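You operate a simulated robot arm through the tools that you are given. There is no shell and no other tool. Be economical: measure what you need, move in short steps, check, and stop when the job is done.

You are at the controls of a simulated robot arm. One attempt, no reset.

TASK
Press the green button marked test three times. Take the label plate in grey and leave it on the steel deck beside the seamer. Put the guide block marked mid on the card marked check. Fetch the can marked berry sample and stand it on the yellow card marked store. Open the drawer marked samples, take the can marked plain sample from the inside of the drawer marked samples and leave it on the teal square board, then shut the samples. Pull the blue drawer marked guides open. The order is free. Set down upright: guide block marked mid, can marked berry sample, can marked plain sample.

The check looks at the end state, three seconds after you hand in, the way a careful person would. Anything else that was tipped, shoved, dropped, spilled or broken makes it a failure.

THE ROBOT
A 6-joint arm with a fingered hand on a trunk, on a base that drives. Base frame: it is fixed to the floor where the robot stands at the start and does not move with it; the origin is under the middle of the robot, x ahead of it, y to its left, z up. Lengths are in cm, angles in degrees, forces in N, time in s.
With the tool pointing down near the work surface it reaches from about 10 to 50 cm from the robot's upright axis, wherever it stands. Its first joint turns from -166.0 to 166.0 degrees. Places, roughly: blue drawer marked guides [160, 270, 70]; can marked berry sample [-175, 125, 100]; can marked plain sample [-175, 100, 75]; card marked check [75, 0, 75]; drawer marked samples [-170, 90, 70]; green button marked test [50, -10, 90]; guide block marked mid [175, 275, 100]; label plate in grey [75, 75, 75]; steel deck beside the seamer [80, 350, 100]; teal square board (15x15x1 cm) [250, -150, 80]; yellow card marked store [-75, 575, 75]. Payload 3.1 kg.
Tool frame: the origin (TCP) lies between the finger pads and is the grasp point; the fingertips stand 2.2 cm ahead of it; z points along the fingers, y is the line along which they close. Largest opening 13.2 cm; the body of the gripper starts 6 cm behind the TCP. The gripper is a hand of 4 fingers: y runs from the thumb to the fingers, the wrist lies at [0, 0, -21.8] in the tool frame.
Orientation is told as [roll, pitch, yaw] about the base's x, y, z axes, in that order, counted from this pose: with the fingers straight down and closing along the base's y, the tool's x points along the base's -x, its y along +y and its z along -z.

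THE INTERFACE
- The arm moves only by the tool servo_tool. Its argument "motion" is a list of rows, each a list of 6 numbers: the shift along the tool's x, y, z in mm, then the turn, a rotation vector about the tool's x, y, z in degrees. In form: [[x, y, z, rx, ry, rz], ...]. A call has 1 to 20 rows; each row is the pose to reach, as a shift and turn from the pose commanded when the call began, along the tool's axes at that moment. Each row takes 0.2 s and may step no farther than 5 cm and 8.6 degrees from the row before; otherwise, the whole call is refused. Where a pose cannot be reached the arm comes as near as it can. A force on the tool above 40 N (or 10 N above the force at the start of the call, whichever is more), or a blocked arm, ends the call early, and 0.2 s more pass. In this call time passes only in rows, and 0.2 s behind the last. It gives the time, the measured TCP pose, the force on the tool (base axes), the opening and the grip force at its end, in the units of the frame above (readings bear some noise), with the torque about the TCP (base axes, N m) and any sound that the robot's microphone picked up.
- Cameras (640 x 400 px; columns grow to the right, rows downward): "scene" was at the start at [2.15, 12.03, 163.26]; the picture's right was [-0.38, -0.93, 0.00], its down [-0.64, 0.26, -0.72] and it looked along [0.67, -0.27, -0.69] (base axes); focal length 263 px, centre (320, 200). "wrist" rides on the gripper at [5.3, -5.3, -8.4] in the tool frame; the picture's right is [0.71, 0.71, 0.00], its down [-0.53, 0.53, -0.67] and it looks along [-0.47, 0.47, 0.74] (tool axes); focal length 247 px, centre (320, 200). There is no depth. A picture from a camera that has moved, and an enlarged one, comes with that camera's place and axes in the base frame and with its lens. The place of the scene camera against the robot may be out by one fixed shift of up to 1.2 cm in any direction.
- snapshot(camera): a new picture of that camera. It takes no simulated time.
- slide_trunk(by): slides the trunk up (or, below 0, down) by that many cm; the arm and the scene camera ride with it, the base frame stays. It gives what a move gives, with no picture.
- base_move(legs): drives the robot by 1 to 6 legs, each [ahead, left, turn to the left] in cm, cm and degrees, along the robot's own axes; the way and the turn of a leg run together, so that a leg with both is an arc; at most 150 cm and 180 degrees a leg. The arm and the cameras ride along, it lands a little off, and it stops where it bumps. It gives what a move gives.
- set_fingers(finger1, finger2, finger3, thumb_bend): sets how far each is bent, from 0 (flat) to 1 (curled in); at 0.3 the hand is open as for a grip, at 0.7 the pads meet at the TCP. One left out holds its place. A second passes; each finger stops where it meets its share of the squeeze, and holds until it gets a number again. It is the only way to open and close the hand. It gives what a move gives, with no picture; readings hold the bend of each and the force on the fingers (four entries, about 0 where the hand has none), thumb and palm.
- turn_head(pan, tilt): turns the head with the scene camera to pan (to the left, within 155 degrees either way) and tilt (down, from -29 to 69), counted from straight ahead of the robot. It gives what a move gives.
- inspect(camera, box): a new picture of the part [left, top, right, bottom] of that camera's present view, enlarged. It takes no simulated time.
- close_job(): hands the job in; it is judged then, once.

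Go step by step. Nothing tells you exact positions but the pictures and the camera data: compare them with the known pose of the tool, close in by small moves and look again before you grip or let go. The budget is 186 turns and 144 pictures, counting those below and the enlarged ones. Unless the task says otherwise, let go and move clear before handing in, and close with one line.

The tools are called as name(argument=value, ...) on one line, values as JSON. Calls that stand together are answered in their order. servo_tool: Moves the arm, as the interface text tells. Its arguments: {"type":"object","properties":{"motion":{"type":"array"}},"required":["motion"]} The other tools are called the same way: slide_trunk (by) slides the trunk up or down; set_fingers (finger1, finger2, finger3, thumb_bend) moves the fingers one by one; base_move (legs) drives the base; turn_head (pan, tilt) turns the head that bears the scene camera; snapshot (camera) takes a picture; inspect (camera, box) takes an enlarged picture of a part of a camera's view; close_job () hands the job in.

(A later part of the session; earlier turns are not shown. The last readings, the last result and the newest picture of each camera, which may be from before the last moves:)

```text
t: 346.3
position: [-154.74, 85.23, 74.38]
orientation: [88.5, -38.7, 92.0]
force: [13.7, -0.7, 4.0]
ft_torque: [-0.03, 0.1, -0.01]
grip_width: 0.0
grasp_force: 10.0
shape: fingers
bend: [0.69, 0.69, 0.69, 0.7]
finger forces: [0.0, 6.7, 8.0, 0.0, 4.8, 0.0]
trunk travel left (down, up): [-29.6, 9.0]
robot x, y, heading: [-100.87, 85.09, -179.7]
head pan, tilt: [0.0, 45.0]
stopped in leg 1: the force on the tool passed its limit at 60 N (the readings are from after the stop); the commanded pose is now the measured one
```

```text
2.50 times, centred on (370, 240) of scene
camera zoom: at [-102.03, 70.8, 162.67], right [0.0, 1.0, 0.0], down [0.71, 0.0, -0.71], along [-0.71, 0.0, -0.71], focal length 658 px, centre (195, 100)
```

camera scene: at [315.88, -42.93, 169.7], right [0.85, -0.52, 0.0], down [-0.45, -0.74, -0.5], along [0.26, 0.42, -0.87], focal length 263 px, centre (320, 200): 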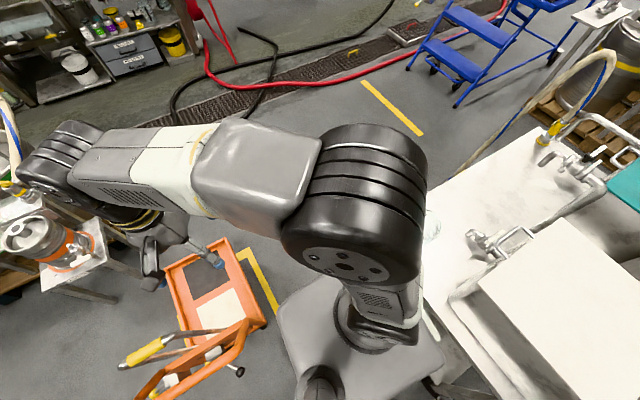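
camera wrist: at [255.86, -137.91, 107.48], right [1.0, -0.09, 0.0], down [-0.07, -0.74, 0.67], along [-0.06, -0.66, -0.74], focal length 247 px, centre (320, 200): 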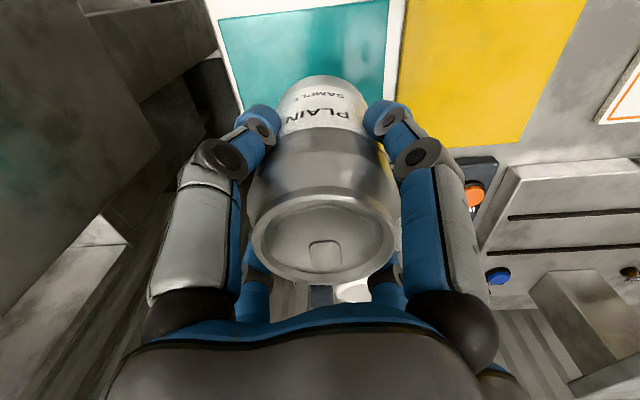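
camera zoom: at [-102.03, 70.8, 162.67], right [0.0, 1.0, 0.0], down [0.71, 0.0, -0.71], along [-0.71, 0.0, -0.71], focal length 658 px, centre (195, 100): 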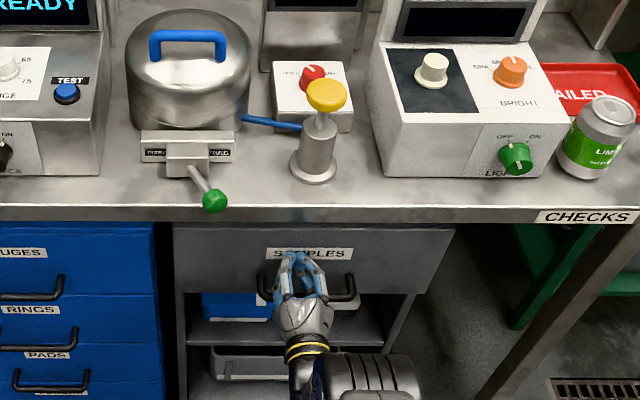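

The drawer is shut against its stop. I back away and drive the long route behind the line, stopping at (-36, 503) to look.

base_move(legs=[[-65, 0, 0], [0, 0, -90], [150, 0, 0], [150, 0, 0], [118, 0, 0], [0, 0, -90]])

turn_head(pan=0, tilt=20)

snapshot(camera="scene")

```text
t: 376.9
position: [39.3, 499.91, 74.45]
orientation: [88.5, -38.8, -85.9]
force: [1.2, -0.6, -0.1]
ft_torque: [0.02, 0.01, -0.01]
grip_width: 0.01
grasp_force: 0.1
shape: fingers
bend: [0.69, 0.69, 0.69, 0.7]
finger forces: [0.0, 0.0, 0.0, 0.0, 0.0, 0.0]
trunk travel left (down, up): [-29.6, 9.0]
robot x, y, heading: [-14.64, 498.28, 2.3]
head pan, tilt: [0.0, 45.0]
```

```text
t: 377.8
position: [39.39, 500.06, 74.43]
orientation: [88.6, -38.8, -85.9]
force: [-0.3, 0.5, 0.2]
ft_torque: [0.03, -0.01, -0.06]
grip_width: 0.0
grasp_force: 0.0
shape: fingers
bend: [0.69, 0.69, 0.69, 0.7]
finger forces: [0.0, 0.0, 0.1, 0.0, 0.0, 0.1]
trunk travel left (down, up): [-29.6, 9.0]
robot x, y, heading: [-14.94, 498.37, 2.3]
head pan, tilt: [0.0, 20.0]
```

```text
24 pictures are left
camera scene: at [-11.48, 513.51, 166.52], right [0.04, -1.0, 0.0], down [-0.34, -0.01, -0.94], along [0.94, 0.04, -0.34], focal length 263 px, centre (320, 200)
```

scene: 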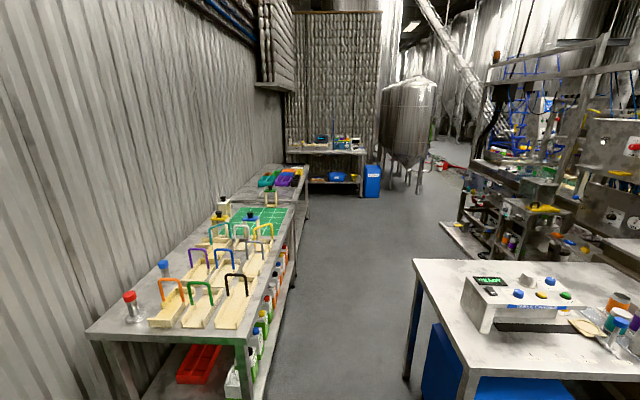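

The corridor behind is open (y 471–545). I proceed along y≈508 in stages.

base_move(legs=[[0, 9, -2.3], [90, 0, 0]])

```text
t: 383.2
position: [129.35, 507.17, 74.36]
orientation: [88.6, -38.8, -87.9]
force: [1.0, -0.3, 0.8]
ft_torque: [0.01, 0.01, -0.02]
grip_width: 0.0
grasp_force: 0.1
shape: fingers
bend: [0.69, 0.69, 0.69, 0.7]
finger forces: [0.1, 0.0, 0.1, 0.1, 0.0, 0.1]
trunk travel left (down, up): [-29.6, 9.0]
robot x, y, heading: [74.7, 507.25, 0.2]
head pan, tilt: [0.0, 20.0]
```

base_move(legs=[[150, 0, -0.2], [150, -25, 0], [30, 0, 0], [0, 0, -90], [130, 0, 0]])

turn_head(pan=-20, tilt=30)

snapshot(camera="scene")

```text
refused: leg 2 is longer than a leg can be; nothing moved
```

```text
t: 384.1
position: [129.27, 507.1, 74.4]
orientation: [88.6, -38.8, -87.8]
force: [-0.8, 0.2, -0.2]
ft_torque: [-0.01, 0.0, 0.02]
grip_width: 0.0
grasp_force: 0.0
shape: fingers
bend: [0.69, 0.69, 0.69, 0.7]
finger forces: [0.1, 0.1, 0.0, 0.0, 0.0, 0.0]
trunk travel left (down, up): [-29.6, 9.0]
robot x, y, heading: [75.21, 507.03, 0.7]
head pan, tilt: [-20.0, 30.0]
```

```text
23 pictures are left
camera scene: at [78.09, 519.26, 164.92], right [-0.34, -0.94, 0.0], down [-0.47, 0.17, -0.87], along [0.82, -0.29, -0.5], focal length 263 px, centre (320, 200)
```

scene: 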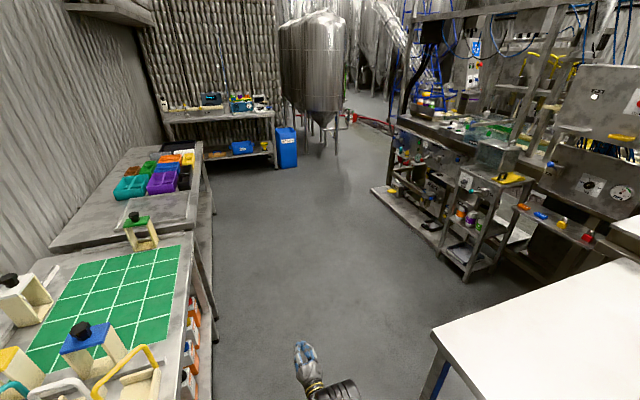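

The way is open: lane at x≈415 past the line's right end. I continue.

base_move(legs=[[150, 0, -0.7], [148, -20, 0], [40, 0, 0], [0, 0, -90], [145, 0, 0]])

turn_head(pan=-30, tilt=35)

snapshot(camera="scene")

```text
t: 402.1
position: [470.87, 457.67, 74.53]
orientation: [88.8, -39.1, -103.6]
force: [1.2, 3.7, 0.0]
ft_torque: [-0.01, -0.05, -0.46]
grip_width: 0.0
grasp_force: 0.0
shape: fingers
bend: [0.69, 0.69, 0.69, 0.7]
finger forces: [0.0, 0.0, 0.0, 0.0, 0.0, 0.0]
trunk travel left (down, up): [-29.6, 9.0]
robot x, y, heading: [419.05, 472.52, -16.6]
head pan, tilt: [-20.0, 30.0]
stopped in leg 4: the force on the tool passed its limit at 87 N (the readings are from after the stop); the commanded pose is now the measured one
```

```text
t: 402.8
position: [470.82, 457.76, 74.37]
orientation: [88.7, -39.0, -103.6]
force: [1.7, 5.1, -1.1]
ft_torque: [-0.04, -0.08, -0.58]
grip_width: 0.02
grasp_force: 0.1
shape: fingers
bend: [0.69, 0.69, 0.69, 0.7]
finger forces: [0.1, 0.0, 0.0, 0.0, 0.1, 0.0]
trunk travel left (down, up): [-29.6, 9.0]
robot x, y, heading: [418.83, 472.5, -16.7]
head pan, tilt: [-30.0, 35.0]
```

```text
22 pictures are left
camera scene: at [424.09, 482.65, 164.13], right [-0.73, -0.69, 0.0], down [-0.39, 0.42, -0.82], along [0.56, -0.6, -0.57], focal length 263 px, centre (320, 200)
```

scene: 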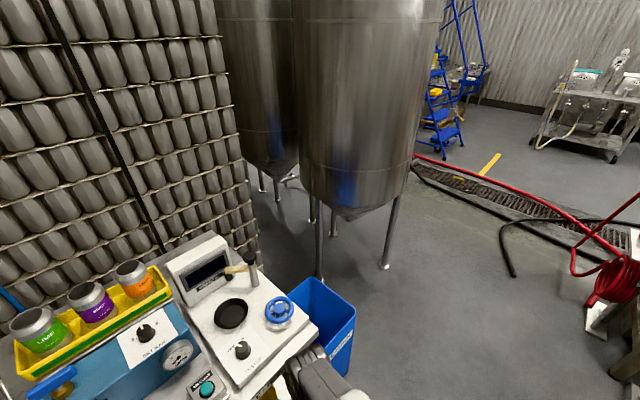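

The hand brushed the blue bin while turning. I rotate back, reverse for space, and turn further away.

base_move(legs=[[0, 0, 14], [-45, 0, 0]])

inspect(camera="scene", box=[120, 120, 440, 380])

```text
t: 406.5
position: [426.99, 472.66, 74.45]
orientation: [88.8, -38.8, -89.8]
force: [0.3, 0.7, 0.8]
ft_torque: [0.02, -0.02, 0.04]
grip_width: 0.0
grasp_force: 0.2
shape: fingers
bend: [0.69, 0.69, 0.69, 0.7]
finger forces: [0.0, 0.0, 0.1, 0.0, 0.0, 0.1]
trunk travel left (down, up): [-29.6, 9.0]
robot x, y, heading: [373.18, 474.95, -3.1]
head pan, tilt: [-30.0, 35.0]
```

```text
1.54 times, centred on (280, 250) of scene
camera zoom: at [375.52, 485.54, 164.14], right [-0.54, -0.84, 0.0], down [-0.48, 0.31, -0.82], along [0.69, -0.44, -0.57], focal length 405 px, centre (382, 123)
```

zoom: 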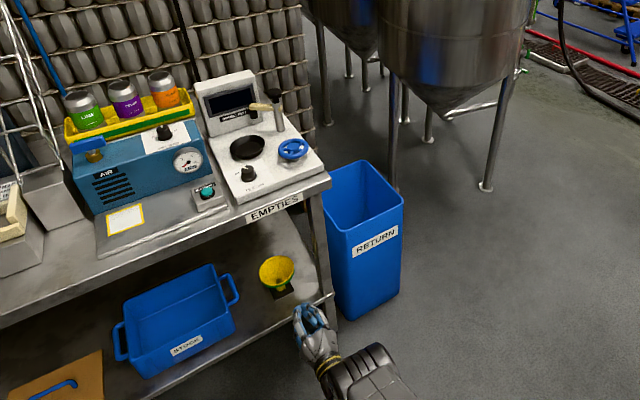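

The bin stands upright. Now I turn in free space and go on.

base_move(legs=[[0, 0, -87], [0, 38, 0], [140, 0, 0]])

turn_head(pan=-30, tilt=35)

snapshot(camera="scene")

```text
t: 419.3
position: [413.27, 277.48, 74.44]
orientation: [88.7, -38.9, -176.2]
force: [0.6, 0.1, 0.0]
ft_torque: [0.01, -0.04, 0.04]
grip_width: 0.0
grasp_force: 0.0
shape: fingers
bend: [0.69, 0.69, 0.69, 0.7]
finger forces: [0.0, 0.0, 0.1, 0.0, 0.0, 0.1]
trunk travel left (down, up): [-29.6, 9.0]
robot x, y, heading: [412.53, 331.51, -89.3]
head pan, tilt: [-30.0, 35.0]
```

```text
t: 419.9
position: [413.36, 277.42, 74.44]
orientation: [88.7, -38.9, -176.3]
force: [0.5, -0.5, -0.5]
ft_torque: [-0.03, -0.01, 0.01]
grip_width: 0.01
grasp_force: 0.0
shape: fingers
bend: [0.69, 0.69, 0.69, 0.7]
finger forces: [0.0, 0.0, 0.1, 0.1, 0.1, 0.0]
trunk travel left (down, up): [-29.6, 9.0]
robot x, y, heading: [412.46, 331.68, -89.4]
head pan, tilt: [-30.0, 35.0]
```

```text
20 pictures are left
camera scene: at [423.24, 330.4, 164.14], right [-0.87, 0.49, 0.0], down [0.28, 0.5, -0.82], along [-0.4, -0.71, -0.57], focal length 263 px, centre (320, 200)
```

scene: 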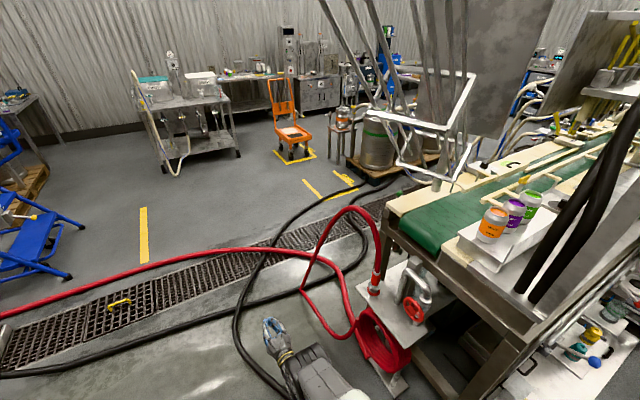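

I now try crossing the floor hoses: straight ahead to y≈185.

base_move(legs=[[60, 0, 0], [88, 0, 0]])

```text
t: 427.5
position: [413.73, 130.14, 74.41]
orientation: [88.6, -38.9, -177.2]
force: [-0.3, 0.5, 0.1]
ft_torque: [0.01, 0.0, 0.02]
grip_width: 0.0
grasp_force: 0.1
shape: fingers
bend: [0.69, 0.69, 0.69, 0.7]
finger forces: [0.0, 0.0, 0.0, 0.0, 0.0, 0.0]
trunk travel left (down, up): [-29.6, 9.0]
robot x, y, heading: [413.72, 184.35, -90.5]
head pan, tilt: [-30.0, 35.0]
```

Floor hoses don't block. I turn to face −x and go along y≈165 to x≈262.

base_move(legs=[[0, 0, -89.5], [0, 19, 0], [148, 0, 0]])

turn_head(pan=-40, tilt=32)

snapshot(camera="scene")

```text
t: 439.8
position: [210.46, 158.14, 74.53]
orientation: [88.8, -38.9, 94.7]
force: [0.7, 0.4, 0.4]
ft_torque: [0.01, 0.0, 0.03]
grip_width: 0.0
grasp_force: 0.1
shape: fingers
bend: [0.69, 0.69, 0.69, 0.7]
finger forces: [0.1, 0.0, 0.0, 0.0, 0.0, 0.0]
trunk travel left (down, up): [-29.6, 9.0]
robot x, y, heading: [264.65, 159.84, -178.4]
head pan, tilt: [-30.0, 35.0]
```

```text
t: 440.5
position: [210.46, 158.01, 74.47]
orientation: [88.7, -38.9, 94.7]
force: [0.3, 0.5, 1.0]
ft_torque: [0.01, 0.0, 0.0]
grip_width: 0.02
grasp_force: 0.1
shape: fingers
bend: [0.69, 0.69, 0.69, 0.7]
finger forces: [0.0, 0.0, 0.0, 0.0, 0.0, 0.0]
trunk travel left (down, up): [-29.6, 9.0]
robot x, y, heading: [264.2, 160.17, -178.4]
head pan, tilt: [-40.0, 32.0]
```

```text
19 pictures are left
camera scene: at [264.41, 151.39, 164.6], right [0.62, 0.78, 0.0], down [0.42, -0.33, -0.85], along [-0.66, 0.53, -0.53], focal length 263 px, centre (320, 200)
```

scene: 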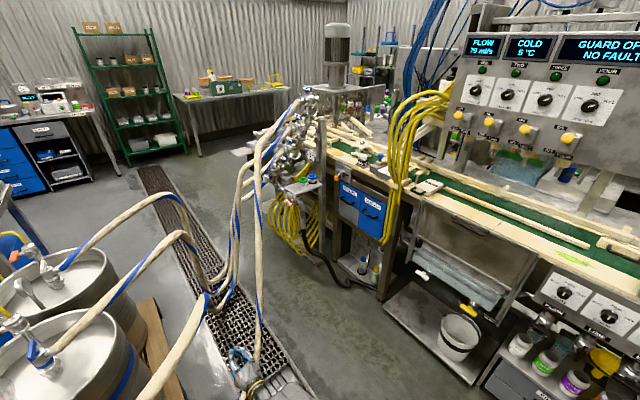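

Good view of the drawers. I zoom in on them and the guide blocks above.

inspect(camera="scene", box=[280, 120, 460, 270])

```text
2.67 times, centred on (370, 195) of scene
camera zoom: at [264.41, 151.39, 164.6], right [0.62, 0.78, 0.0], down [0.42, -0.33, -0.85], along [-0.66, 0.53, -0.53], focal length 702 px, centre (187, 213)
```

zoom: 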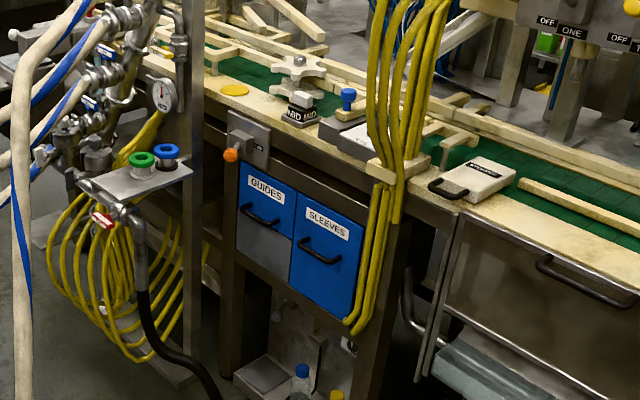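

Handle at about (158.4, 259.6, 69.6); hanging hoses left (x≈150 at y 215) and a yellow bundle at (196,255). I'll approach on a slant, heading 125°, first to a standoff.

slide_trunk(by=-4.8)

base_move(legs=[[0, 0, -56.6], [70, 29, 0]])

set_fingers(finger1=0.4, finger2=0.4, finger3=0.4, thumb_bend=0.4)

snapshot(camera="wrist")

```text
t: 441.4
position: [210.49, 158.07, 69.57]
orientation: [88.7, -38.9, 94.7]
force: [-0.4, -0.6, 0.0]
ft_torque: [0.01, 0.01, -0.01]
grip_width: 0.0
grasp_force: 0.0
shape: fingers
bend: [0.69, 0.69, 0.69, 0.7]
finger forces: [0.0, 0.0, 0.0, 0.0, 0.0, 0.0]
trunk travel left (down, up): [-24.8, 13.8]
robot x, y, heading: [264.93, 159.74, -178.6]
head pan, tilt: [-40.0, 32.0]
```

```text
t: 448.0
position: [169.4, 243.74, 69.58]
orientation: [88.7, -38.9, 38.1]
force: [0.0, -0.2, -0.1]
ft_torque: [0.01, -0.01, 0.0]
grip_width: 0.0
grasp_force: 0.1
shape: fingers
bend: [0.69, 0.69, 0.69, 0.7]
finger forces: [0.1, 0.1, 0.0, 0.1, 0.0, 0.0]
trunk travel left (down, up): [-24.8, 13.8]
robot x, y, heading: [201.1, 199.83, 125.0]
head pan, tilt: [-40.0, 32.0]
```

```text
t: 449.0
position: [169.53, 243.82, 69.65]
orientation: [88.7, -38.9, 38.0]
force: [0.1, 0.6, 0.1]
ft_torque: [-0.02, 0.0, 0.02]
grip_width: 6.43
grasp_force: 0.0
shape: fingers
bend: [0.4, 0.4, 0.4, 0.4]
finger forces: [0.0, 0.0, 0.0, 0.0, 0.0, 0.1]
trunk travel left (down, up): [-24.8, 13.8]
robot x, y, heading: [200.76, 200.02, 125.0]
head pan, tilt: [-40.0, 32.0]
```

```text
17 pictures are left
camera wrist: at [174.02, 236.55, 62.27], right [-0.79, -0.6, 0.11], down [0.46, -0.47, 0.75], along [-0.4, 0.64, 0.65], focal length 247 px, centre (320, 200)
```

wrist: 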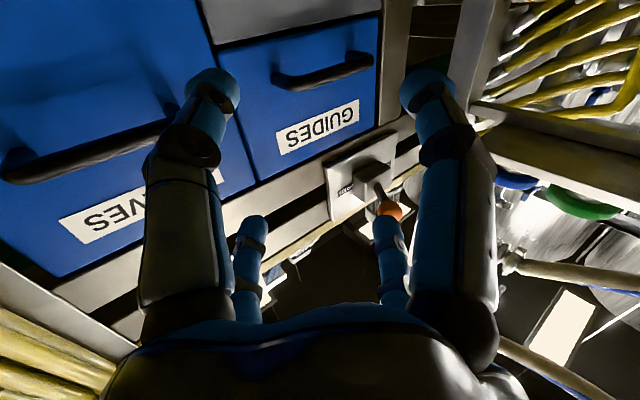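

The handle bar spans x 151.5–163.4 at z≈68.4, dead ahead. I lower 1 cm and advance 14 cm.

slide_trunk(by=-1)

base_move(legs=[[14, 1, 0]])

snapshot(camera="wrist")

```text
t: 449.6
position: [169.53, 243.69, 68.7]
orientation: [88.7, -39.0, 38.0]
force: [0.0, -0.8, 0.2]
ft_torque: [0.0, -0.02, 0.01]
grip_width: 6.43
grasp_force: 0.0
shape: fingers
bend: [0.4, 0.4, 0.4, 0.4]
finger forces: [0.0, 0.0, 0.0, 0.1, 0.1, 0.1]
trunk travel left (down, up): [-23.8, 14.8]
robot x, y, heading: [201.1, 199.78, 124.6]
head pan, tilt: [-40.0, 32.0]
```

```text
t: 450.9
position: [161.01, 254.75, 68.56]
orientation: [88.6, -38.9, 38.0]
force: [0.3, 0.6, 0.0]
ft_torque: [-0.01, 0.01, 0.0]
grip_width: 6.44
grasp_force: 0.1
shape: fingers
bend: [0.4, 0.4, 0.4, 0.4]
finger forces: [0.0, 0.0, 0.0, 0.0, 0.0, 0.1]
trunk travel left (down, up): [-23.8, 14.8]
robot x, y, heading: [192.01, 210.38, 124.9]
head pan, tilt: [-40.0, 32.0]
```

```text
16 pictures are left
camera wrist: at [165.36, 247.42, 61.21], right [-0.79, -0.6, 0.11], down [0.46, -0.47, 0.75], along [-0.4, 0.65, 0.65], focal length 247 px, centre (320, 200)
```

wrist: 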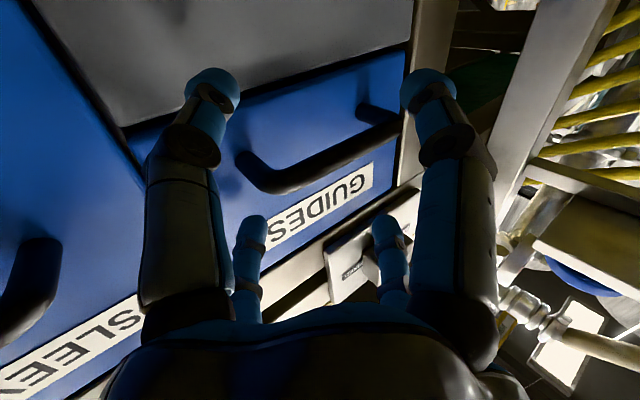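

The bar is at (158.6, 257, 68.2), between the finger pairs. I advance 3.5 cm and close.

base_move(legs=[[3.6, 0.6, 0]])

set_fingers(finger1=0.72, finger2=0.72, finger3=0.72, thumb_bend=0.72)

snapshot(camera="wrist")

```text
t: 451.7
position: [158.4, 256.99, 68.68]
orientation: [88.8, -39.0, 37.9]
force: [3.3, -17.6, 0.3]
ft_torque: [0.37, 0.02, -0.31]
grip_width: 6.41
grasp_force: 8.7
shape: fingers
bend: [0.4, 0.4, 0.46, 0.4]
finger forces: [0.2, 0.0, 16.0, 0.0, 1.3, 0.1]
trunk travel left (down, up): [-23.8, 14.8]
robot x, y, heading: [189.56, 213.06, 124.6]
head pan, tilt: [-40.0, 32.0]
```

```text
t: 452.7
position: [158.46, 257.25, 68.67]
orientation: [88.8, -39.0, 38.0]
force: [-3.6, 3.2, 6.2]
ft_torque: [0.03, 0.09, -0.01]
grip_width: 0.0
grasp_force: 5.8
shape: fingers
bend: [0.67, 0.63, 0.71, 0.71]
finger forces: [3.3, 7.7, 0.7, 0.0, 0.0, 0.0]
trunk travel left (down, up): [-23.8, 14.8]
robot x, y, heading: [189.54, 213.2, 124.9]
head pan, tilt: [-40.0, 32.0]
```

```text
15 pictures are left
camera wrist: at [162.89, 249.93, 61.29], right [-0.79, -0.6, 0.1], down [0.46, -0.48, 0.75], along [-0.4, 0.64, 0.65], focal length 247 px, centre (320, 200)
```

wrist: 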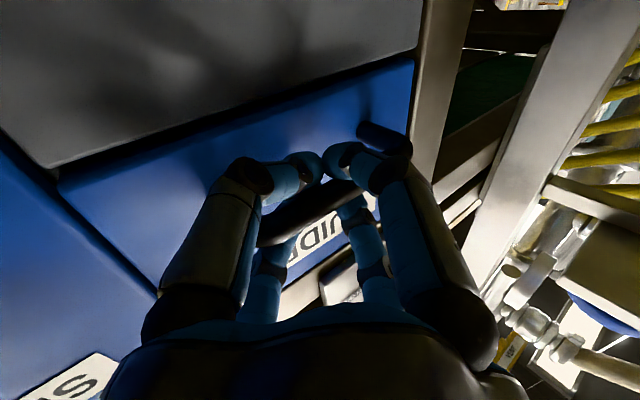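

Caged. I pull straight out (−y) 14 cm, drifting slightly to +x away from the hanging hose.

base_move(legs=[[-12.6, 6.4, 0]])

base_move(legs=[[-4.8, 3, 0]])

turn_head(pan=10, tilt=45)

snapshot(camera="scene")

```text
t: 454.1
position: [160.49, 242.78, 68.84]
orientation: [89.0, -39.0, 37.9]
force: [-14.6, 0.9, 15.6]
ft_torque: [0.13, -0.23, 0.1]
grip_width: 0.0
grasp_force: 13.0
shape: fingers
bend: [0.68, 0.67, 0.71, 0.71]
finger forces: [2.9, 5.3, 18.6, 0.1, 0.0, 0.0]
trunk travel left (down, up): [-23.8, 14.8]
robot x, y, heading: [191.7, 198.89, 125.0]
head pan, tilt: [-40.0, 32.0]
```

```text
t: 455.0
position: [160.5, 237.19, 68.84]
orientation: [89.1, -39.1, 38.0]
force: [-12.0, -0.5, 9.4]
ft_torque: [0.16, -0.18, 0.1]
grip_width: 0.01
grasp_force: 11.0
shape: fingers
bend: [0.68, 0.68, 0.71, 0.71]
finger forces: [3.4, 4.2, 14.6, 0.0, 0.0, 0.0]
trunk travel left (down, up): [-23.8, 14.8]
robot x, y, heading: [192.18, 193.0, 125.0]
head pan, tilt: [-40.0, 32.0]
```

```text
t: 456.2
position: [160.39, 237.22, 68.87]
orientation: [89.3, -39.1, 37.9]
force: [-8.4, 1.1, 8.0]
ft_torque: [0.11, -0.13, 0.04]
grip_width: 0.0
grasp_force: 9.7
shape: fingers
bend: [0.68, 0.68, 0.71, 0.71]
finger forces: [3.7, 4.3, 12.4, 0.1, 0.0, 0.0]
trunk travel left (down, up): [-23.8, 14.8]
robot x, y, heading: [192.31, 192.97, 124.8]
head pan, tilt: [10.0, 45.0]
```

```text
14 pictures are left
camera scene: at [178.19, 185.86, 156.85], right [0.71, 0.71, 0.0], down [0.5, -0.5, -0.71], along [-0.5, 0.5, -0.71], focal length 263 px, centre (320, 200)
```

scene: 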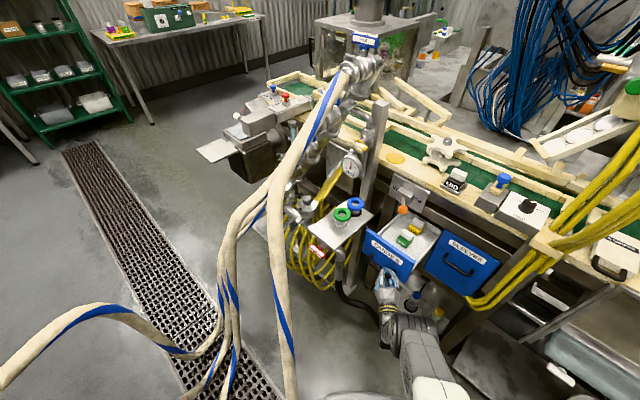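

The GUIDES drawer is open about 20 cm. Now the MID block at about (163, 266, 98); I zoom to see it.

inspect(camera="scene", box=[360, 120, 540, 270])

```text
2.67 times, centred on (450, 195) of scene
camera zoom: at [178.19, 185.86, 156.85], right [0.71, 0.71, 0.0], down [0.5, -0.5, -0.71], along [-0.5, 0.5, -0.71], focal length 702 px, centre (-27, 213)
```

zoom: 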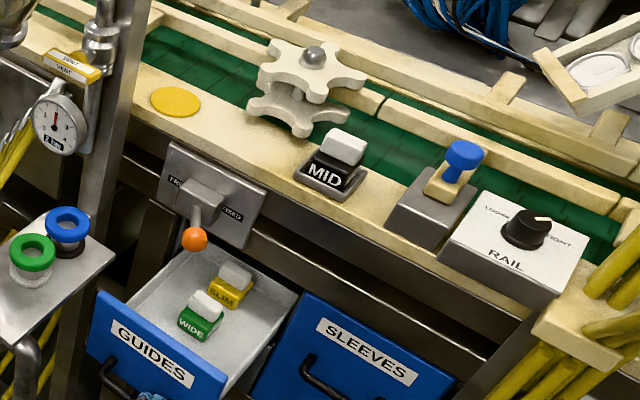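

I release the handle, back off diagonally away from the hose, and restore the tool-down pose.

set_fingers(finger1=0.4, finger2=0.4, finger3=0.4, thumb_bend=0.4)

base_move(legs=[[-10, -3, 0], [-4, -6, 0]])

servo_tool(motion=[[-16, 23, -20, 5.8, 4.3, 0], [-32, 46, -40, 11.6, 8.7, 0], [-48, 69, -60, 17.3, 13, 0], [-64, 92, -80, 23.1, 17.4, 0], [-80, 115, -100, 28.9, 21.7, 0], [-97, 138, -120, 34.7, 26, 0], [-113, 162, -139, 40.4, 30.4, 0], [-129, 185, -159, 46.2, 34.7, 0], [-145, 208, -179, 52, 39, 0], [-161, 231, -199, 57.8, 43.4, 0], [-177, 254, -219, 63.5, 47.8, 0], [-193, 277, -239, 69.3, 52.1, 0]])

slide_trunk(by=12)

```text
t: 457.2
position: [160.55, 237.24, 68.72]
orientation: [89.1, -38.9, 38.2]
force: [0.4, -1.1, 0.4]
ft_torque: [0.0, 0.02, 0.03]
grip_width: 6.4
grasp_force: 0.0
shape: fingers
bend: [0.4, 0.4, 0.4, 0.4]
finger forces: [0.1, 0.0, 0.0, 0.0, 0.0, 0.0]
trunk travel left (down, up): [-23.8, 14.8]
robot x, y, heading: [192.17, 192.95, 125.1]
head pan, tilt: [10.0, 45.0]
```

```text
t: 459.0
position: [176.6, 230.78, 68.81]
orientation: [89.1, -38.9, 38.0]
force: [0.3, 1.0, 0.1]
ft_torque: [-0.03, 0.0, 0.03]
grip_width: 6.43
grasp_force: 0.2
shape: fingers
bend: [0.4, 0.4, 0.4, 0.4]
finger forces: [0.1, 0.0, 0.0, 0.1, 0.0, 0.0]
trunk travel left (down, up): [-23.8, 14.8]
robot x, y, heading: [208.29, 186.72, 124.8]
head pan, tilt: [10.0, 45.0]
```

```text
t: 461.6
position: [185.38, 200.47, 97.32]
orientation: [2.0, -9.6, 74.3]
force: [1.1, -0.5, 0.1]
ft_torque: [0.0, -0.03, -0.02]
grip_width: 6.41
grasp_force: 0.0
shape: fingers
bend: [0.4, 0.4, 0.4, 0.4]
finger forces: [0.0, 0.0, 0.0, 0.0, 0.1, 0.0]
out of reach, approached as far as the arm can: row 9, 10, 11, 12
trunk travel left (down, up): [-23.8, 14.8]
robot x, y, heading: [208.03, 186.9, 124.7]
head pan, tilt: [10.0, 45.0]
```

```text
t: 463.1
position: [185.19, 200.54, 109.57]
orientation: [1.9, -9.4, 74.1]
force: [0.7, 0.1, 0.0]
ft_torque: [0.02, 0.0, 0.0]
grip_width: 6.47
grasp_force: 0.1
shape: fingers
bend: [0.4, 0.4, 0.4, 0.4]
finger forces: [0.1, 0.0, 0.0, 0.0, 0.0, 0.1]
trunk travel left (down, up): [-35.8, 2.8]
robot x, y, heading: [208.12, 186.82, 124.6]
head pan, tilt: [10.0, 45.0]
```

I level the tool, set yaw to 90°, then drive to (188, 221).

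servo_tool(motion=[[-10, 13, 0, 0.6, 3.1, -5.3], [-21, 26, 0, 1.3, 6.3, -10.6], [-32, 39, 0, 1.9, 9.4, -16]])

base_move(legs=[[38, -3, 0]])

snapshot(camera="wrist")

```text
t: 463.9
position: [181.98, 194.83, 104.83]
orientation: [0.0, -7.4, 88.0]
force: [0.4, 1.2, 0.1]
ft_torque: [0.04, -0.01, 0.0]
grip_width: 6.48
grasp_force: 0.1
shape: fingers
bend: [0.4, 0.4, 0.4, 0.4]
finger forces: [0.0, 0.0, 0.1, 0.0, 0.1, 0.1]
out of reach, approached as far as the arm can: row 1, 2, 3
trunk travel left (down, up): [-35.8, 2.8]
robot x, y, heading: [208.12, 186.56, 125.0]
head pan, tilt: [10.0, 45.0]
```

```text
t: 466.3
position: [162.59, 227.8, 105.08]
orientation: [0.1, -7.3, 88.3]
force: [0.9, -0.5, 0.2]
ft_torque: [-0.01, 0.0, 0.02]
grip_width: 6.44
grasp_force: 0.1
shape: fingers
bend: [0.4, 0.4, 0.4, 0.4]
finger forces: [0.0, 0.0, 0.0, 0.0, 0.0, 0.1]
trunk travel left (down, up): [-35.8, 2.8]
robot x, y, heading: [188.63, 219.15, 125.2]
head pan, tilt: [10.0, 45.0]
```

```text
12 pictures are left
camera wrist: at [167.63, 221.26, 112.6], right [-0.73, -0.68, -0.09], down [-0.51, 0.45, 0.73], along [-0.46, 0.58, -0.68], focal length 247 px, centre (320, 200)
```

wrist: 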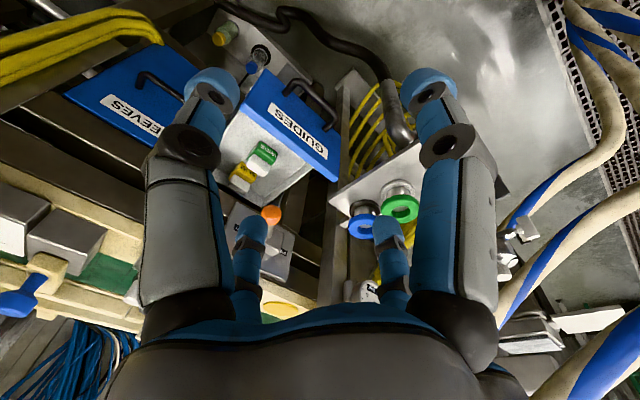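

I extend the arm outward over the rail and level the tool.

servo_tool(motion=[[-40, 0, -20, 0, 1.2, 0], [-80, 0, -38, 0, 2.4, 0], [-120, 0, -55, 0, 3.6, 0], [-160, 0, -72, 0, 4.9, 0], [-198, 0, -87, 0, 6.1, 0], [-235, 0, -101, 0, 7.3, 0]])

snapshot(camera="wrist")

```text
t: 467.7
position: [162.04, 228.13, 107.53]
orientation: [0.7, -8.7, 87.8]
force: [0.5, -0.2, 0.5]
ft_torque: [-0.02, -0.01, -0.01]
grip_width: 6.44
grasp_force: 0.1
shape: fingers
bend: [0.4, 0.4, 0.4, 0.4]
finger forces: [0.0, 0.1, 0.0, 0.1, 0.0, 0.0]
out of reach, approached as far as the arm can: row 1, 2, 3, 4, 5, 6
trunk travel left (down, up): [-35.8, 2.8]
robot x, y, heading: [188.51, 219.63, 125.3]
head pan, tilt: [10.0, 45.0]
```

```text
11 pictures are left
camera wrist: at [167.21, 221.41, 114.89], right [-0.73, -0.67, -0.1], down [-0.5, 0.44, 0.75], along [-0.46, 0.6, -0.66], focal length 247 px, centre (320, 200)
```

wrist: 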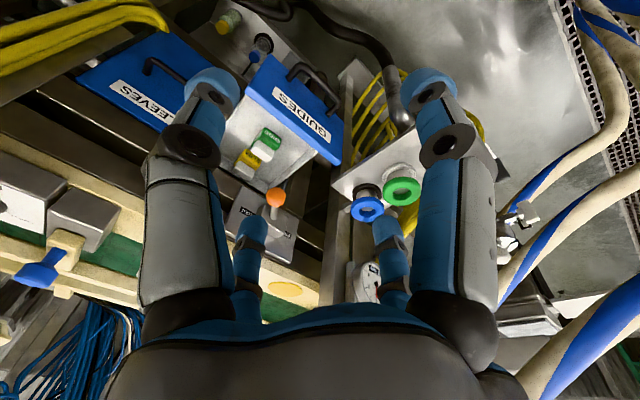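

The arm's solver is stuck near a fold limit. I try a small pure outward translation.

servo_tool(motion=[[-26, 20, 4, 0, 0, 0], [-53, 40, 8, 0, 0, 0], [-79, 60, 12, 0, 0, 0]])

```text
t: 468.5
position: [157.09, 228.93, 106.99]
orientation: [0.9, -9.4, 87.7]
force: [0.1, -0.7, 0.0]
ft_torque: [0.01, -0.03, -0.01]
grip_width: 6.45
grasp_force: 0.1
shape: fingers
bend: [0.4, 0.4, 0.4, 0.4]
finger forces: [0.0, 0.0, 0.1, 0.0, 0.0, 0.0]
out of reach, approached as far as the arm can: row 1, 2, 3
trunk travel left (down, up): [-35.8, 2.8]
robot x, y, heading: [188.45, 219.62, 125.4]
head pan, tilt: [10.0, 45.0]
```

I back the base off and unwind: return to the forward-pointing pose, then come back down with more reach.

base_move(legs=[[-38, 0, 0]])

servo_tool(motion=[[-33, 2, 25, -4.8, -6.4, 0], [-65, 4, 50, -9.6, -12.8, 0], [-98, 6, 75, -14.4, -19.2, 0], [-130, 8, 101, -19.2, -25.6, 0], [-163, 10, 126, -24, -32, 0], [-196, 13, 151, -28.8, -38.4, 0], [-228, 15, 176, -33.6, -44.8, 0], [-261, 17, 202, -38.4, -51.2, 0], [-293, 19, 227, -43.2, -57.6, 0], [-326, 21, 252, -48, -64, 0]])

```text
t: 470.9
position: [178.51, 198.91, 107.11]
orientation: [0.9, -9.4, 87.4]
force: [-0.4, 0.2, 0.4]
ft_torque: [0.01, -0.01, 0.01]
grip_width: 6.45
grasp_force: 0.0
shape: fingers
bend: [0.4, 0.4, 0.4, 0.4]
finger forces: [0.0, 0.0, 0.1, 0.1, 0.1, 0.1]
trunk travel left (down, up): [-35.8, 2.8]
robot x, y, heading: [210.19, 189.41, 125.2]
head pan, tilt: [10.0, 45.0]
```

```text
t: 473.1
position: [177.59, 235.45, 87.29]
orientation: [86.4, -58.0, 37.0]
force: [-0.3, -0.2, -0.6]
ft_torque: [0.01, 0.02, -0.01]
grip_width: 6.47
grasp_force: 0.1
shape: fingers
bend: [0.4, 0.4, 0.4, 0.4]
finger forces: [0.1, 0.0, 0.0, 0.1, 0.0, 0.0]
trunk travel left (down, up): [-35.8, 2.8]
robot x, y, heading: [209.9, 189.35, 125.2]
head pan, tilt: [10.0, 45.0]
```

Unwound fine. Now back to tool-down with more reach left.

servo_tool(motion=[[-24, 15, -13, 3.9, 6.2, 0], [-48, 29, -27, 7.8, 12.4, 0], [-72, 44, -40, 11.7, 18.7, 0], [-95, 58, -54, 15.5, 24.9, 0], [-119, 73, -67, 19.4, 31.1, 0], [-143, 87, -81, 23.3, 37.3, 0], [-167, 102, -94, 27.2, 43.5, 0], [-191, 116, -107, 31.1, 49.7, 0], [-215, 131, -121, 35, 56, 0], [-238, 145, -134, 38.8, 62.2, 0], [-262, 160, -148, 42.7, 68.4, 0], [-286, 174, -161, 46.6, 74.6, 0]])

```text
t: 475.7
position: [186.07, 223.03, 121.58]
orientation: [0.0, -0.1, 91.8]
force: [-1.3, 0.0, 0.1]
ft_torque: [0.0, -0.03, 0.01]
grip_width: 6.45
grasp_force: 0.0
shape: fingers
bend: [0.4, 0.4, 0.4, 0.4]
finger forces: [0.0, 0.0, 0.1, 0.1, 0.0, 0.0]
trunk travel left (down, up): [-35.8, 2.8]
robot x, y, heading: [209.64, 189.79, 125.0]
head pan, tilt: [10.0, 45.0]
```

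Tool is down at reach 41. I drive in.

base_move(legs=[[37, 0, 0]])

snapshot(camera="wrist")

```text
t: 478.0
position: [164.06, 251.93, 121.41]
orientation: [0.0, -0.1, 93.0]
force: [0.0, -0.2, 0.6]
ft_torque: [-0.02, 0.02, 0.0]
grip_width: 6.47
grasp_force: 0.0
shape: fingers
bend: [0.4, 0.4, 0.4, 0.4]
finger forces: [0.0, 0.1, 0.1, 0.1, 0.0, 0.0]
trunk travel left (down, up): [-35.8, 2.8]
robot x, y, heading: [188.72, 218.9, 126.1]
head pan, tilt: [10.0, 45.0]
```

```text
10 pictures are left
camera wrist: at [169.59, 246.96, 129.83], right [-0.67, -0.74, 0.0], down [-0.55, 0.5, 0.67], along [-0.5, 0.45, -0.74], focal length 247 px, centre (320, 200)
```

wrist: 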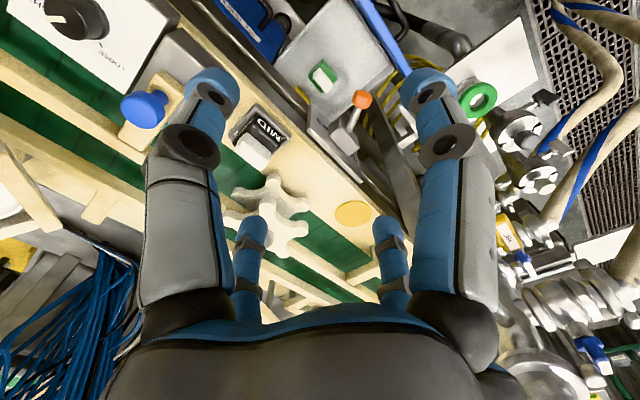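

The MID block's top is about (163, 264.5, 102). I move above it at z≈112 and turn 6°.

servo_tool(motion=[[-40, 1, 20, 0, 0, -2], [-80, 2, 40, 0, 0, -4], [-126, 4, 60, 0, 0, -6], [-126, 4, 94, 0, 0, -6]])

inspect(camera="wrist", box=[160, 20, 480, 240])

```text
refused: row 3 steps farther than a row can; nothing moved
```

```text
1.82 times, centred on (320, 130) of wrist
camera zoom: at [169.59, 246.96, 129.83], right [-0.67, -0.74, 0.0], down [-0.55, 0.5, 0.67], along [-0.5, 0.45, -0.74], focal length 449 px, centre (320, 327)
```

zoom: 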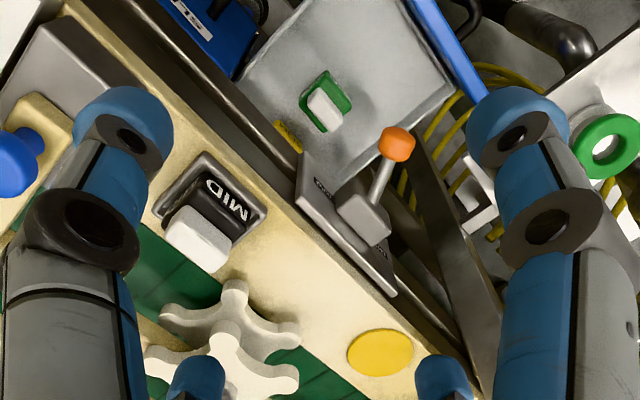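

The block sits aligned with the rail in a small tray; a star wheel is close on its left. I turn the hand ~22° so the fingers miss it, narrow the opening, and move above the block.

set_fingers(finger1=0.46, finger2=0.46, finger3=0.46, thumb_bend=0.46)

servo_tool(motion=[[-40, 1, 10, 0, 0, -6], [-80, 2, 20, 0, 0, -12], [-120, 3, 30, 0, 0, -18], [-126, 4, 60, 0, 0, -22], [-126, 4, 100, 0, 0, -22]])

snapshot(camera="wrist")

```text
t: 479.0
position: [164.08, 252.12, 121.42]
orientation: [0.0, -0.1, 93.0]
force: [0.1, 0.6, 0.6]
ft_torque: [0.0, 0.02, 0.03]
grip_width: 5.08
grasp_force: 0.1
shape: fingers
bend: [0.46, 0.46, 0.46, 0.46]
finger forces: [0.1, 0.0, 0.0, 0.0, 0.1, 0.0]
trunk travel left (down, up): [-35.8, 2.8]
robot x, y, heading: [188.85, 218.97, 126.2]
head pan, tilt: [10.0, 45.0]
```

```text
t: 480.2
position: [162.71, 264.6, 111.36]
orientation: [0.1, 0.0, 115.2]
force: [0.1, 0.9, 0.2]
ft_torque: [-0.01, 0.0, 0.01]
grip_width: 5.07
grasp_force: 0.1
shape: fingers
bend: [0.46, 0.46, 0.46, 0.46]
finger forces: [0.0, 0.1, 0.0, 0.0, 0.0, 0.1]
trunk travel left (down, up): [-35.8, 2.8]
robot x, y, heading: [188.77, 219.13, 126.4]
head pan, tilt: [10.0, 45.0]
```

```text
8 pictures are left
camera wrist: at [169.91, 261.93, 119.67], right [-0.34, -0.94, 0.0], down [-0.7, 0.25, 0.67], along [-0.63, 0.23, -0.74], focal length 247 px, centre (320, 200)
```

wrist: 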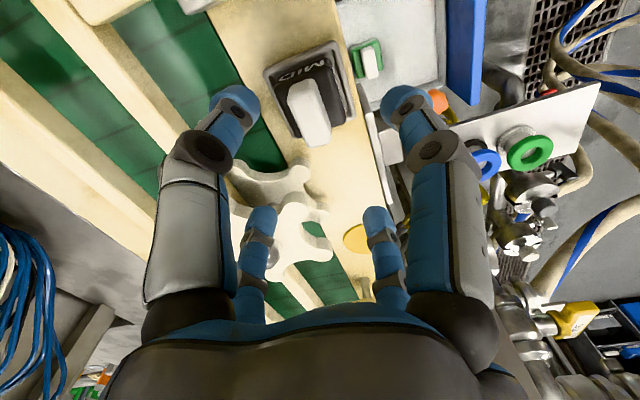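

Block centre refined to (162.7, 265.5), top z≈100. I correct and descend.

servo_tool(motion=[[-8, -4, 30, 0, 0, 0], [-8, -4, 65, 0, 0, 0], [-8, -4, 95, 0, 0, 0], [-8, -4, 115, 0, 0, 0], [-8, -4, 130, 0, 0, 0]])

snapshot(camera="wrist")

```text
t: 481.4
position: [163.1, 265.48, 98.47]
orientation: [0.0, -0.2, 115.0]
force: [-1.4, -1.0, -0.3]
ft_torque: [-0.01, 0.05, -0.03]
grip_width: 5.03
grasp_force: 0.4
shape: fingers
bend: [0.46, 0.45, 0.46, 0.46]
finger forces: [0.0, 1.1, 0.0, 0.0, 0.0, 0.0]
trunk travel left (down, up): [-35.8, 2.8]
robot x, y, heading: [188.56, 219.13, 126.2]
head pan, tilt: [10.0, 45.0]
```

```text
7 pictures are left
camera wrist: at [170.1, 262.9, 106.91], right [-0.34, -0.94, 0.0], down [-0.7, 0.25, 0.67], along [-0.63, 0.23, -0.74], focal length 247 px, centre (320, 200)
```

wrist: 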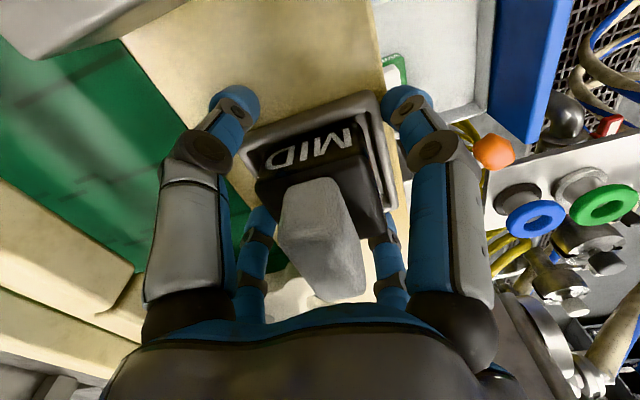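

The block is between the fingers. I close.

set_fingers(finger1=0.68, finger2=0.68, finger3=0.68, thumb_bend=0.68)

servo_tool(motion=[[0, 0, -6, 0, 0, 0], [0, 0, -15, 0, 0, 0], [0, 0, -30, 0, 0, 0]])

snapshot(camera="wrist")

```text
t: 482.4
position: [163.24, 265.38, 98.51]
orientation: [-0.1, -0.1, 115.0]
force: [1.0, 0.0, 0.9]
ft_torque: [0.01, -0.05, -0.55]
grip_width: 4.14
grasp_force: 22.4
shape: fingers
bend: [0.48, 0.46, 0.5, 0.54]
finger forces: [9.7, 10.5, 7.5, 0.1, 16.4, 0.1]
trunk travel left (down, up): [-35.8, 2.8]
robot x, y, heading: [188.4, 219.26, 126.2]
head pan, tilt: [10.0, 45.0]
```

```text
t: 483.2
position: [162.87, 265.45, 101.52]
orientation: [0.0, -0.2, 115.0]
force: [0.1, 0.5, -0.2]
ft_torque: [-0.01, 0.0, -0.01]
grip_width: 2.8
grasp_force: 9.9
shape: fingers
bend: [0.52, 0.5, 0.57, 0.6]
finger forces: [5.2, 5.6, 3.1, 0.0, 6.5, 0.1]
trunk travel left (down, up): [-35.8, 2.8]
robot x, y, heading: [188.45, 218.76, 126.3]
head pan, tilt: [10.0, 45.0]
```

```text
6 pictures are left
camera wrist: at [169.95, 262.95, 109.92], right [-0.34, -0.94, 0.0], down [-0.7, 0.25, 0.67], along [-0.63, 0.23, -0.74], focal length 247 px, centre (320, 200)
```

wrist: 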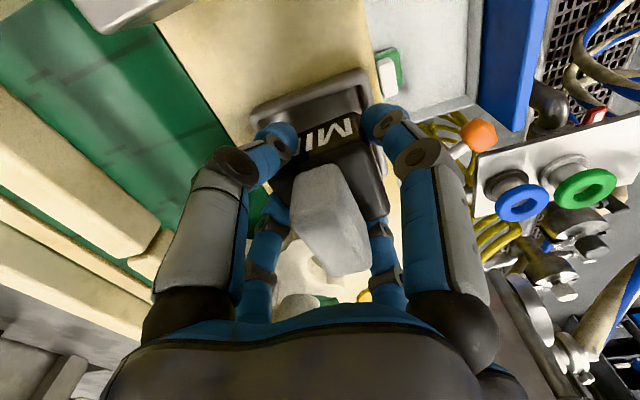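

The block is held, lifted out of its tray. I tighten slightly, raise it, and back out.

set_fingers(finger1=0.72, finger2=0.72, finger3=0.72, thumb_bend=0.72)

servo_tool(motion=[[0, 0, -30, 0, 0, 0], [0, 0, -60, 0, 0, 0], [0, 0, -90, 0, 0, 0], [0, 0, -120, 0, 0, 0], [0, 0, -150, 0, 0, 0], [0, 0, -170, 0, 0, 0]])

base_move(legs=[[-37, 0, 0], [-56, -27, 0]])

```text
t: 484.2
position: [162.98, 265.44, 101.51]
orientation: [0.0, -0.1, 114.9]
force: [-0.3, -0.4, -1.3]
ft_torque: [0.0, -0.01, -0.04]
grip_width: 2.59
grasp_force: 17.0
shape: fingers
bend: [0.53, 0.5, 0.58, 0.62]
finger forces: [8.4, 7.6, 7.5, 0.0, 11.0, 0.1]
trunk travel left (down, up): [-35.8, 2.8]
robot x, y, heading: [188.21, 219.11, 126.4]
head pan, tilt: [10.0, 45.0]
```

```text
t: 485.6
position: [163.06, 265.55, 118.8]
orientation: [0.0, -0.1, 115.0]
force: [-0.5, 0.5, -0.7]
ft_torque: [0.04, 0.01, 0.03]
grip_width: 2.54
grasp_force: 16.9
shape: fingers
bend: [0.53, 0.5, 0.58, 0.62]
finger forces: [8.1, 7.8, 7.6, 0.0, 10.7, 0.0]
trunk travel left (down, up): [-35.8, 2.8]
robot x, y, heading: [188.53, 218.77, 126.3]
head pan, tilt: [10.0, 45.0]
```

```text
t: 491.0
position: [239.4, 208.0, 118.71]
orientation: [0.0, -0.1, 114.7]
force: [-0.2, -0.3, -0.7]
ft_torque: [0.01, 0.0, 0.0]
grip_width: 2.55
grasp_force: 17.5
shape: fingers
bend: [0.53, 0.5, 0.58, 0.62]
finger forces: [8.1, 7.8, 7.6, 0.0, 10.7, 0.0]
trunk travel left (down, up): [-35.8, 2.8]
robot x, y, heading: [264.35, 161.51, 125.7]
head pan, tilt: [10.0, 45.0]
```

Held firmly. I retract the arm and retrace the long route in stages.

servo_tool(motion=[[43, -8, 0, 0, 0, 0], [86, -16, 0, 0, 0, 0], [128, -25, 0, 0, 0, 0]])

base_move(legs=[[0, 0, -125.7], [148, 0, 0], [0, 0, 90]])

```text
t: 491.8
position: [247.25, 197.17, 118.84]
orientation: [0.0, -0.4, 114.8]
force: [0.3, 0.3, -0.5]
ft_torque: [0.03, -0.03, 0.03]
grip_width: 2.53
grasp_force: 16.9
shape: fingers
bend: [0.54, 0.5, 0.58, 0.62]
finger forces: [8.0, 8.1, 7.6, 0.0, 10.6, 0.1]
trunk travel left (down, up): [-35.8, 2.8]
robot x, y, heading: [264.8, 161.45, 126.3]
head pan, tilt: [10.0, 45.0]
```

```text
t: 508.2
position: [424.02, 202.72, 118.86]
orientation: [0.1, -0.2, 77.5]
force: [0.0, -0.4, -1.4]
ft_torque: [0.0, 0.0, -0.02]
grip_width: 2.44
grasp_force: 17.0
shape: fingers
bend: [0.54, 0.5, 0.58, 0.62]
finger forces: [7.5, 8.6, 7.5, 0.0, 10.7, 0.0]
trunk travel left (down, up): [-35.8, 2.8]
robot x, y, heading: [416.32, 163.24, 88.7]
head pan, tilt: [10.0, 45.0]
```

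base_move(legs=[[149, 4, 1.3], [115, 0, 0], [0, 40, 0], [20, 0, 0], [0, 0, 90]])

```text
t: 528.0
position: [336.25, 459.92, 118.88]
orientation: [0.0, -0.1, 162.2]
force: [0.4, 0.1, 0.1]
ft_torque: [0.01, -0.02, 0.01]
grip_width: 2.44
grasp_force: 17.2
shape: fingers
bend: [0.54, 0.5, 0.58, 0.62]
finger forces: [7.3, 8.6, 7.3, 0.1, 10.5, 0.0]
trunk travel left (down, up): [-35.8, 2.8]
robot x, y, heading: [374.64, 448.67, 173.2]
head pan, tilt: [10.0, 45.0]
```

base_move(legs=[[0, 0, 6.8], [0, -58, 0], [140, 0, 0]])

```text
t: 538.5
position: [193.5, 508.54, 118.76]
orientation: [-0.1, 0.0, 170.3]
force: [-0.2, -0.3, -1.0]
ft_torque: [0.03, 0.0, -0.02]
grip_width: 2.42
grasp_force: 16.9
shape: fingers
bend: [0.54, 0.5, 0.58, 0.63]
finger forces: [7.3, 8.7, 7.4, 0.0, 10.6, 0.0]
trunk travel left (down, up): [-35.8, 2.8]
robot x, y, heading: [232.97, 502.64, -178.2]
head pan, tilt: [10.0, 45.0]
```

base_move(legs=[[0, -5, -1.8], [110, 0, 0]])

base_move(legs=[[110, 0, 0]])

```text
t: 544.7
position: [82.33, 511.84, 118.86]
orientation: [0.0, -0.1, 170.3]
force: [-0.1, 1.0, -1.1]
ft_torque: [0.03, 0.03, -0.01]
grip_width: 2.44
grasp_force: 16.6
shape: fingers
bend: [0.54, 0.5, 0.58, 0.63]
finger forces: [7.3, 8.6, 7.4, 0.1, 10.6, 0.1]
trunk travel left (down, up): [-35.8, 2.8]
robot x, y, heading: [122.05, 505.73, -178.4]
head pan, tilt: [10.0, 45.0]
```

```text
t: 550.5
position: [-30.44, 508.03, 118.89]
orientation: [0.0, -0.1, 170.8]
force: [0.9, -0.1, -0.6]
ft_torque: [0.01, 0.0, 0.01]
grip_width: 2.41
grasp_force: 17.1
shape: fingers
bend: [0.54, 0.5, 0.58, 0.63]
finger forces: [7.4, 8.7, 7.3, 0.0, 10.5, 0.0]
trunk travel left (down, up): [-35.8, 2.8]
robot x, y, heading: [9.32, 502.35, -177.9]
head pan, tilt: [10.0, 45.0]
```

base_move(legs=[[50, 0, 0], [0, 0, 88], [150, 0, 0]])

base_move(legs=[[150, 0, 0], [135, 0, 0]])

```text
t: 563.9
position: [-62.84, 315.34, 118.83]
orientation: [0.1, -0.1, -106.9]
force: [-0.6, -0.1, 0.2]
ft_torque: [0.03, 0.02, 0.0]
grip_width: 2.38
grasp_force: 16.5
shape: fingers
bend: [0.54, 0.5, 0.58, 0.63]
finger forces: [7.0, 8.9, 7.3, 0.0, 10.7, 0.0]
trunk travel left (down, up): [-35.8, 2.8]
robot x, y, heading: [-52.35, 354.06, -95.3]
head pan, tilt: [10.0, 45.0]
```

```text
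t: 577.8
position: [-99.21, 31.94, 118.85]
orientation: [0.1, -0.1, -108.9]
force: [0.0, 0.3, -0.3]
ft_torque: [-0.03, 0.01, 0.01]
grip_width: 2.36
grasp_force: 17.2
shape: fingers
bend: [0.54, 0.5, 0.58, 0.63]
finger forces: [7.1, 8.8, 7.4, 0.1, 10.5, 0.1]
trunk travel left (down, up): [-35.8, 2.8]
robot x, y, heading: [-87.38, 70.14, -97.4]
head pan, tilt: [10.0, 45.0]
```

base_move(legs=[[0, 0, 7.4], [0, 60, 0], [138, 0, 0], [0, 112, 0]])

```text
t: 593.6
position: [70.15, -114.13, 118.81]
orientation: [0.0, 0.0, -104.5]
force: [-0.2, 0.2, 0.3]
ft_torque: [-0.01, 0.0, 0.01]
grip_width: 2.36
grasp_force: 17.0
shape: fingers
bend: [0.54, 0.5, 0.58, 0.63]
finger forces: [7.1, 8.8, 7.4, 0.1, 10.6, 0.0]
trunk travel left (down, up): [-35.8, 2.8]
robot x, y, heading: [79.38, -75.02, -93.0]
head pan, tilt: [10.0, 45.0]
```

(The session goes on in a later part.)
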